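You operate a simulated robot arm through the tools that you are given. There is no shell and no other tool. Be economical: measure what you need, move in short steps, check, and stop when the job is done.

Carry out the task below with a simulated robot arm. There is one attempt and no reset: what you move stays moved.

TASK
Fetch the fuse with the smallest size on its label from the counter top and stand it on top of the seals carton.
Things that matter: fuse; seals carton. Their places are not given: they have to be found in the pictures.

It is judged by the outcome, as a careful person would: the job done as asked, and still so three seconds after it is handed in. It fails if anything else is knocked over, pushed out of place, dropped, spilled or broken.

THE ROBOT
A 6-joint arm with a two-finger parallel gripper, fixed in place. Base frame: the origin is at the foot of the arm, x ahead of it, y to its left, z up; the work surface is at about z = 0. Lengths are in mm, angles in degrees, forces in N, time in s.
With the tool pointing down near the work surface it reaches from about 140 to 580 mm from the base axis. Its first joint turns from -66.0 to 66.0 degrees. Payload 2.1 kg.
Tool frame: the origin (TCP) lies between the finger pads and is the grasp point; the fingertips stand 30 mm ahead of it; z points along the fingers, y is the line along which they close. The gripper opens to 94 mm. The fingers are 28 mm wide and 10 mm thick; the gripper's body (50 by 96 mm) begins 55 mm behind the TCP.
Orientation is that of the tool frame in the base frame, as a unit quaternion [x, y, z, w]. With the fingers straight down and closing along the base's y, the tool's x points along the base's -x, its y along +y and its z along -z.

THE INTERFACE
- The arm moves only by the tool servo_tool. Its arguments are lists of equal length, an entry for each row: "slide": the shift along the base's x, y, z in mm, a list of three; "rotation": the turn, a rotation vector about the base's x, y, z in degrees, a list of three. In form: {"slide": [[dx, dy, dz], ...], "rotation": [[ax, ay, az], ...]}. A call has 1 to 20 rows; each row is the pose to reach, as a shift and turn from the pose commanded when the call began. "jaw" is the gripper command, from -1 (shut) to 1 (fully open), values between in proportion, set as the call begins (left out, the last holds). A row lasts 0.2 s, in which the tool goes at most 50 mm and 8.6 degrees; a call with a longer step from one row to the next is refused whole, and so is a gripper value outside its range. A pose out of reach is approached as far as the arm can. The call stops where the force on the tool passes 40 N (or 10 N more than at its start, if that is more) or the arm is blocked; 0.2 s more then pass. The fingers move at their own pace (about 72 mm/s each) and stop on an object; they squeeze with about 41 N. The grip force told is the motor's: it shows also when the fingers shut on nothing. Time passes only in rows, and 0.2 s behind the last, so rows that repeat a pose let the fingers close. It gives the time, the measured TCP pose, the force on the tool (base axes), the opening and the grip force at its end, in the units of the frame above (readings bear some noise).
- Cameras (640 x 400 px; columns grow to the right, rows downward): "scene" is fixed at [66.3, -376.5, 497.6]; the picture's right is [0.69, -0.72, 0.00], its down [-0.32, -0.31, -0.90] and it looks along [0.65, 0.62, -0.44] (base axes); focal length 308 px, centre (320, 200). "wrist" rides on the gripper at [-37, 0, -58] in the tool frame; the picture's right is [0.00, -1.00, 0.00], its down [0.97, 0.00, -0.24] and it looks along [0.24, 0.00, 0.97] (tool axes); focal length 218 px, centre (320, 200).
- snapshot(camera): a new picture of that camera. No time passes.
- locate(camera, pixels): for up to 12 pixels [column, row] of the newest picture of that camera ("zoom" is the newest enlarged one), the place [x, y, z] in the base frame of the surface seen there, good to about 3 mm. No time passes.
- close_up(camera, box): a new picture of the part [left, top, right, bottom] of that camera's present view, enlarged. No time passes.
- close_job(): hands the job in; it is judged then, once.

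Work in short steps. Measure before you move; look again where a grasp or a placing could have gone wrong, and mend it. You have 60 turns and 14 pictures in all, the two below and enlarged ones among them. Open the gripper and draw the arm clear of the work before you hand the job in, unless the task says otherwise; then end with one line.

The tools are called after ">>>" as name(argument=value, ...) on one line, values as JSON. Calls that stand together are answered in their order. servo_tool: Moves the arm, as the interface text tells. Its arguments: {"type":"object","properties":{"slide":{"type":"array"},"rotation":{"type":"array"},"jaw":{"type":"number"}},"required":["slide","rotation"]} The other tools are called the same way: snapshot (camera) takes a picture; locate (camera, pixels) gives the place of the surface under pixels of a picture; close_up (camera, box) takes an enlarged picture of a part of a camera's view; close_job () hands the job in.

At the start:

```text
time_s: 0.0
tool_pos: [284.9, -15.2, 259.0]
tcp_rot: [0.001, 1.0, -0.001, 0.0]
force: [0.0, -0.1, -0.2]
grip_width: 94.1
grasp_force: 0.1
```

scene: 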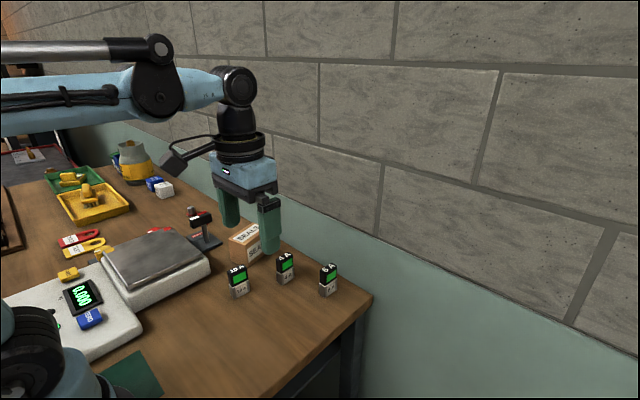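
wrist: 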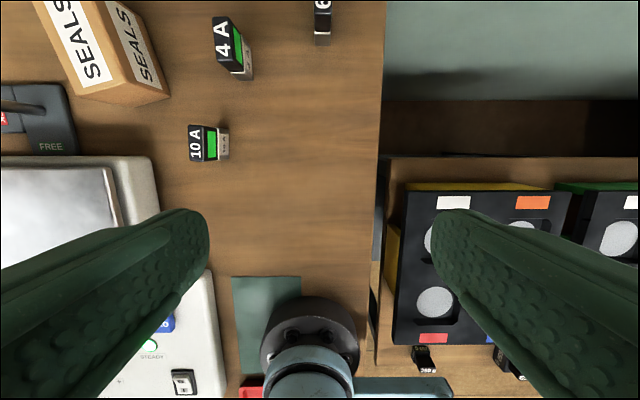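

I see three fuses near scene pixels (238,280), (285,268), (328,280), labelled 10 A, 4 A and 6?. I enlarge to read the labels and find the carton.

>>> close_up(camera="scene", box=[180, 190, 370, 309])

>>> close_up(camera="wrist", box=[20, 0, 400, 200])

```text
3.36 times, centred on (275, 250) of scene
```

zoom: 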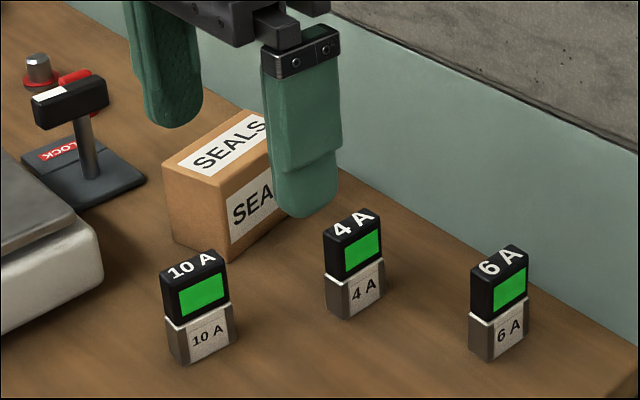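

```text
1.68 times, centred on (210, 100) of wrist
```

zoom: 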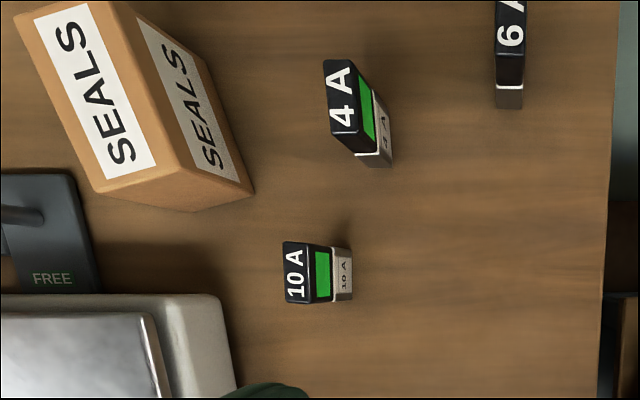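

4 A is the smallest of these three. I locate its points and the carton's in the newest zoom (wrist).

>>> locate(camera="zoom", pixels=[[328, 64], [348, 64], [333, 128], [357, 135], [358, 152], [389, 163], [391, 128], [30, 15], [100, 190], [165, 165], [250, 190], [105, 10]])

>>> locate(camera="wrist", pixels=[[300, 150], [424, 358], [435, 300], [400, 170], [510, 365]])

>>> close_up(camera="wrist", box=[370, 300, 560, 400])

```text
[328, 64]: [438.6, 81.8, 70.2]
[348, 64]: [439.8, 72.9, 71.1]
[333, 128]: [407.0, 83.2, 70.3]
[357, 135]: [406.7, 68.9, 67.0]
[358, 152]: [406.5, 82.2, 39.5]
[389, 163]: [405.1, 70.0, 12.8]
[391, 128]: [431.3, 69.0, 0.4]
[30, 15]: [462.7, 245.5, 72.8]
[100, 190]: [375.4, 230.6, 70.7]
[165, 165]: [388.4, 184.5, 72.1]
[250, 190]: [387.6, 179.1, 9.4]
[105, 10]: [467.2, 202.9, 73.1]
```

```text
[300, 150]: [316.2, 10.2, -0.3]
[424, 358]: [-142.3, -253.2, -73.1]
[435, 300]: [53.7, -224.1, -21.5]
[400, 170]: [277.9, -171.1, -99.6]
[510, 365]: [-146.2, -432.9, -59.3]
```

```text
3.37 times, centred on (465, 350) of wrist
```

zoom: 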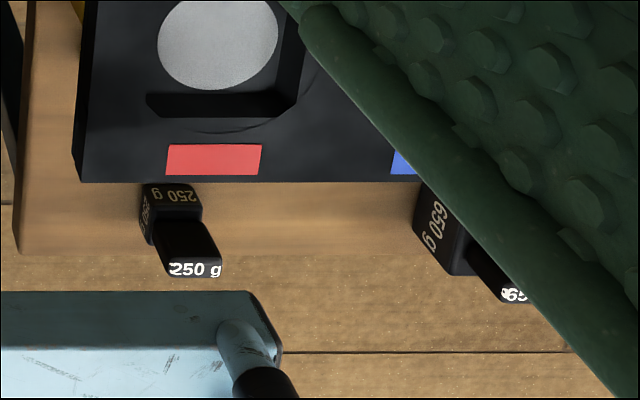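

The other objects are weights, so the target is the 4 A fuse. It is upright, x 406–439, y 69–83, height about 71, centred near (423, 76). The carton top is at z≈72, centre near (423, 216). I move above the fuse with the jaw partly open.

>>> servo_tool(slide=[[35, 23, 0], [70, 46, 0], [104, 69, 0], [138, 91.2, 0], [138, 91.2, -45], [138, 91.2, -90], [138, 91.2, -130], [138, 91.2, -130]], rotation=[[0, 0, 0], [0, 0, 0], [0, 0, 0], [0, 0, 0], [0, 0, 0], [0, 0, 0], [0, 0, 0], [0, 0, 0]], jaw=0.15)

>>> snapshot(camera="wrist")

```text
time_s: 1.8
tool_pos: [423.4, 74.7, 126.4]
tcp_rot: [0.0, 1.0, -0.002, 0.001]
force: [-0.2, 0.2, 0.5]
grip_width: 53.9
grasp_force: 0.0
```

```text
8 pictures are left
```

wrist: 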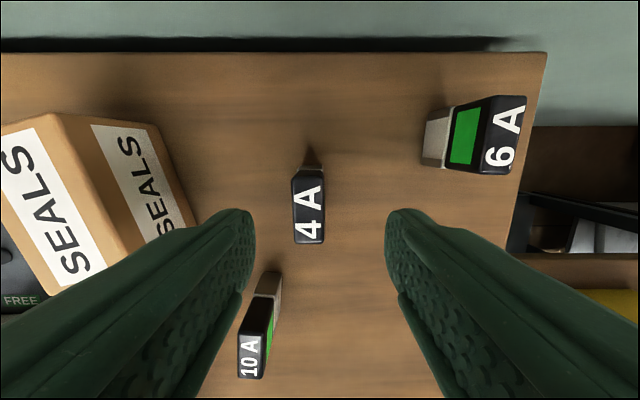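

The fuse sits at columns 292–325, a little left of centre. I measure its top corners and the neighbouring objects.

>>> locate(camera="wrist", pixels=[[294, 176], [321, 174], [296, 240], [322, 240], [242, 335], [270, 335], [240, 374], [264, 372], [58, 118], [45, 290], [8, 130], [115, 235]])

```text
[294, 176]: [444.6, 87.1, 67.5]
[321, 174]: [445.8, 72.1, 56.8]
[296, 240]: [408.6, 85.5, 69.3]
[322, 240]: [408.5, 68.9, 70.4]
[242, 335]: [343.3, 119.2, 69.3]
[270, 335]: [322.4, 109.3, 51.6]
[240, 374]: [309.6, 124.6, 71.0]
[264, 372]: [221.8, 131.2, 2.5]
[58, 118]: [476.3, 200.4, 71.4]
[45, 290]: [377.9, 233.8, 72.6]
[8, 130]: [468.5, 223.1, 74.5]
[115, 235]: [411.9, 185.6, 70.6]
```

Fuse centre is about (425, 78) and the finger path is clear, since the 10 A fuse is at x<345. I descend to z≈43.

>>> servo_tool(slide=[[1.5, 3, 0], [1.5, 3, -30], [1.5, 3, -60], [1.5, 3, -86], [1.5, 3, -86]], rotation=[[0, 0, 0], [0, 0, 0], [0, 0, 0], [0, 0, 0], [0, 0, 0]])

>>> snapshot(camera="wrist")

```text
time_s: 3.0
tool_pos: [424.9, 77.8, 43.4]
tcp_rot: [0.002, 1.0, 0.0, 0.001]
force: [0.3, 0.9, -1.0]
grip_width: 54.0
grasp_force: 0.0
```

```text
7 pictures are left
```

wrist: 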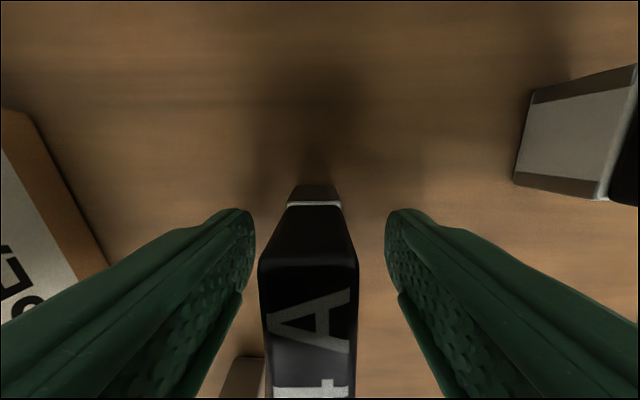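

The fuse stands between the fingers, so I close on it.

>>> servo_tool(slide=[[0, 0, 0], [0, 0, 0], [0, 0, 0], [0, 0, 0]], rotation=[[0, 0, 0], [0, 0, 0], [0, 0, 0], [0, 0, 0]], jaw=-1)

```text
time_s: 4.0
tool_pos: [425.4, 78.3, 43.3]
tcp_rot: [0.0, 1.0, -0.001, 0.001]
force: [-1.5, -0.4, -0.7]
grip_width: 21.3
grasp_force: 40.9
```

Gripped at 21 mm. I lift, then carry it above the carton centre (424, 217), turning 11° to match the carton.

>>> servo_tool(slide=[[0, 0, 15], [0, 0, 50], [0, 0, 90], [0, 0, 125], [0, 35, 125], [0, 70, 125], [0, 105, 125], [-1, 139, 125], [-1, 139, 125]], rotation=[[0, 0, 0], [0, 0, 0], [0, 0, 0], [0, 0, 0], [0, 0, 3], [0, 0, 6], [0, 0, 9], [0, 0, 11], [0, 0, 11]])

>>> snapshot(camera="wrist")

>>> snapshot(camera="scene")

```text
time_s: 6.0
tool_pos: [422.7, 217.4, 168.4]
tcp_rot: [-0.095, 0.995, -0.001, 0.001]
force: [-0.1, -0.5, -0.3]
grip_width: 21.4
grasp_force: 41.0
```

```text
6 pictures are left
```

wrist: 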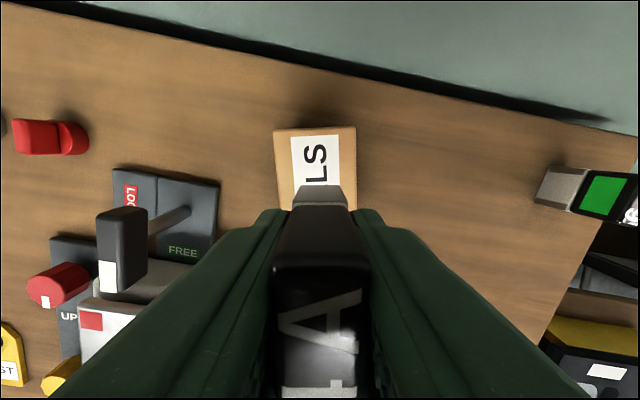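

```text
5 pictures are left
```

scene: 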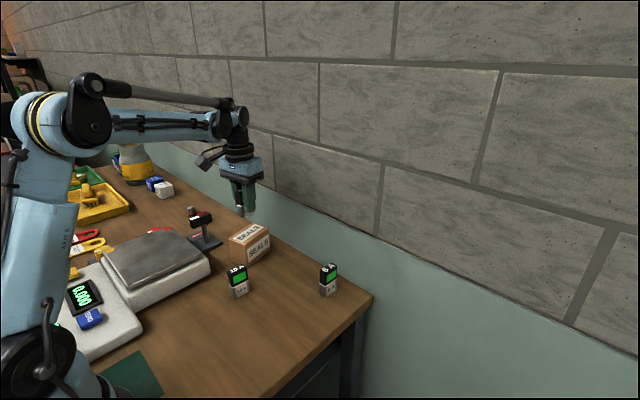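

Alignment looks good. I check the carton's far edge and the height of the toggle lever beside it before lowering.

>>> locate(camera="wrist", pixels=[[277, 134], [353, 130], [284, 200], [354, 200], [120, 220], [142, 215], [120, 270], [55, 290]])

>>> locate(camera="scene", pixels=[[230, 240], [247, 249], [269, 234], [251, 226], [250, 237]])

```text
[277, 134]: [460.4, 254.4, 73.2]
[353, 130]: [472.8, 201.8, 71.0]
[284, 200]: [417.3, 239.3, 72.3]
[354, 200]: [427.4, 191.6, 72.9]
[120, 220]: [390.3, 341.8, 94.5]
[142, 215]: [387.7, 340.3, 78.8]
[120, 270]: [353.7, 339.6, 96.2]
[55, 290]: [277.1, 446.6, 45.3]
```

```text
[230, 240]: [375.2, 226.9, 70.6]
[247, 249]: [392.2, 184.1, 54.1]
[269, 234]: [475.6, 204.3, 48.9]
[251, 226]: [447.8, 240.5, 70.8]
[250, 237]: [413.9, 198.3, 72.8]
```

Lever is over 100 mm away; the carton top is centred under the fuse at z≈72. I lower to just above contact (TCP ≈116 expected).

>>> servo_tool(slide=[[0, 0, -25], [0, 0, -42], [0, 0, -48], [0, 0, -50], [0, 0, -50]], rotation=[[0, 0, 0], [0, 0, 0], [0, 0, 0], [0, 0, 0], [0, 0, 0]])

>>> servo_tool(slide=[[0, 0, -0.7], [0, 0, -1.4], [0, 0, -1.4]], rotation=[[0, 0, 0], [0, 0, 0], [0, 0, 0]])

```text
time_s: 7.2
tool_pos: [423.0, 217.3, 117.0]
tcp_rot: [-0.095, 0.995, 0.0, 0.001]
force: [-0.2, -0.2, -1.4]
grip_width: 21.4
grasp_force: 41.4
```

```text
time_s: 8.0
tool_pos: [423.0, 216.5, 116.8]
tcp_rot: [-0.095, 0.995, 0.0, 0.001]
force: [-0.1, -0.4, -1.1]
grip_width: 21.6
grasp_force: 40.8
```

No contact force yet, so I take finer steps down.

>>> servo_tool(slide=[[0, 0, -0.5], [0, 0, -1], [0, 0, -1]], rotation=[[0, 0, 0], [0, 0, 0], [0, 0, 0]])

>>> close_up(camera="scene", box=[200, 190, 300, 252])

```text
time_s: 8.8
tool_pos: [422.4, 217.4, 116.2]
tcp_rot: [-0.095, 0.995, -0.001, 0.001]
force: [0.3, 0.3, -0.3]
grip_width: 21.3
grasp_force: 40.7
```

```text
6.40 times, centred on (250, 221) of scene
```

zoom: 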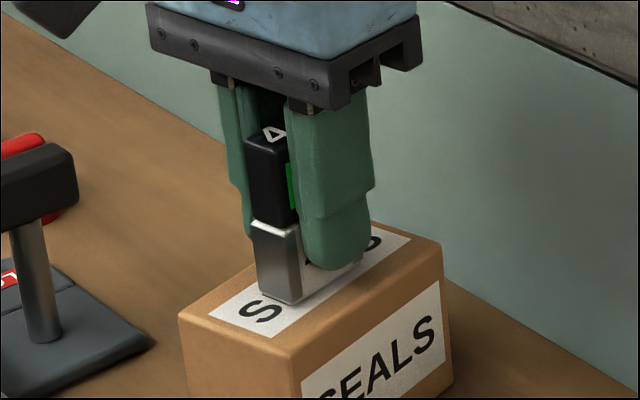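

Nearly touching at the carton top centre; I keep creeping down to find contact.

>>> servo_tool(slide=[[0, 0, -0.5], [0, 0, -1], [0, 0, -1]], rotation=[[0, 0, 0], [0, 0, 0], [0, 0, 0]])

```text
time_s: 9.6
tool_pos: [423.3, 216.5, 115.1]
tcp_rot: [-0.095, 0.995, -0.001, 0.0]
force: [1.9, -0.6, 10.2]
grip_width: 21.2
grasp_force: 41.0
```

10 N upward: the fuse is standing on the carton. I open the jaw moderately, wait, then rise straight up.

>>> servo_tool(slide=[[0, 0, 0.3], [0, 0, 0.3], [0, 0, 0.3], [0, 0, 0.3]], rotation=[[0, 0, 0], [0, 0, 0], [0, 0, 0], [0, 0, 0]], jaw=0.2)

>>> servo_tool(slide=[[0, 0, 15], [0, 0, 40], [0, 0, 75], [0, 0, 110], [-40, -20, 130], [-80, -45, 140], [-80, -45, 140]], rotation=[[0, 0, 0], [0, 0, 0], [0, 0, 0], [0, 0, 0], [0, 0, 0], [0, 0, 0], [0, 0, 0]])

>>> snapshot(camera="scene")

>>> close_up(camera="scene", box=[180, 190, 370, 309])

```text
time_s: 10.6
tool_pos: [423.1, 217.6, 115.0]
tcp_rot: [-0.095, 0.995, -0.001, 0.001]
force: [0.2, -0.5, 0.7]
grip_width: 56.5
grasp_force: 0.1
```

```text
time_s: 12.2
tool_pos: [344.8, 168.4, 254.8]
tcp_rot: [-0.095, 0.995, -0.001, 0.001]
force: [0.4, 0.0, 0.6]
grip_width: 56.4
grasp_force: 0.1
```

```text
3 pictures are left
```

scene: 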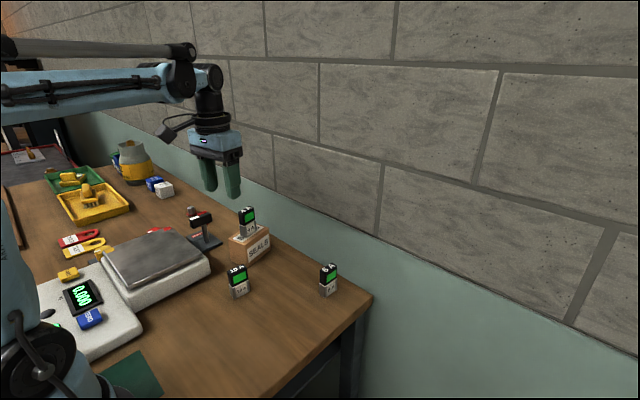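

```text
3.36 times, centred on (275, 250) of scene
```

zoom: 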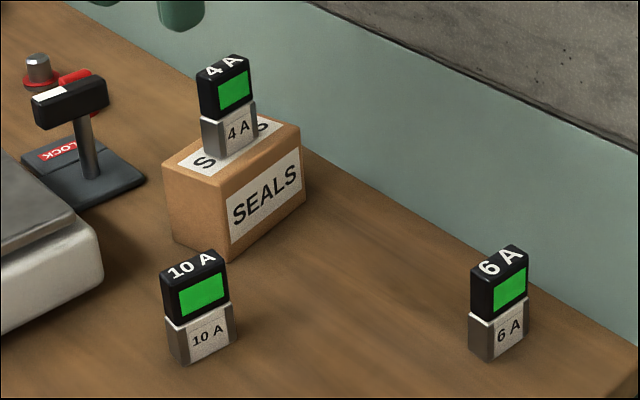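

The 4 A fuse stands upright on the seals carton, the arm is clear, and nothing else has been disturbed. I hand the job in.

>>> close_job()

```text
The job is handed in.
```

The 4 A fuse, the smallest of the three (4, 6 and 10 A), is standing upright on top of the seals carton, and I've handed the job in.
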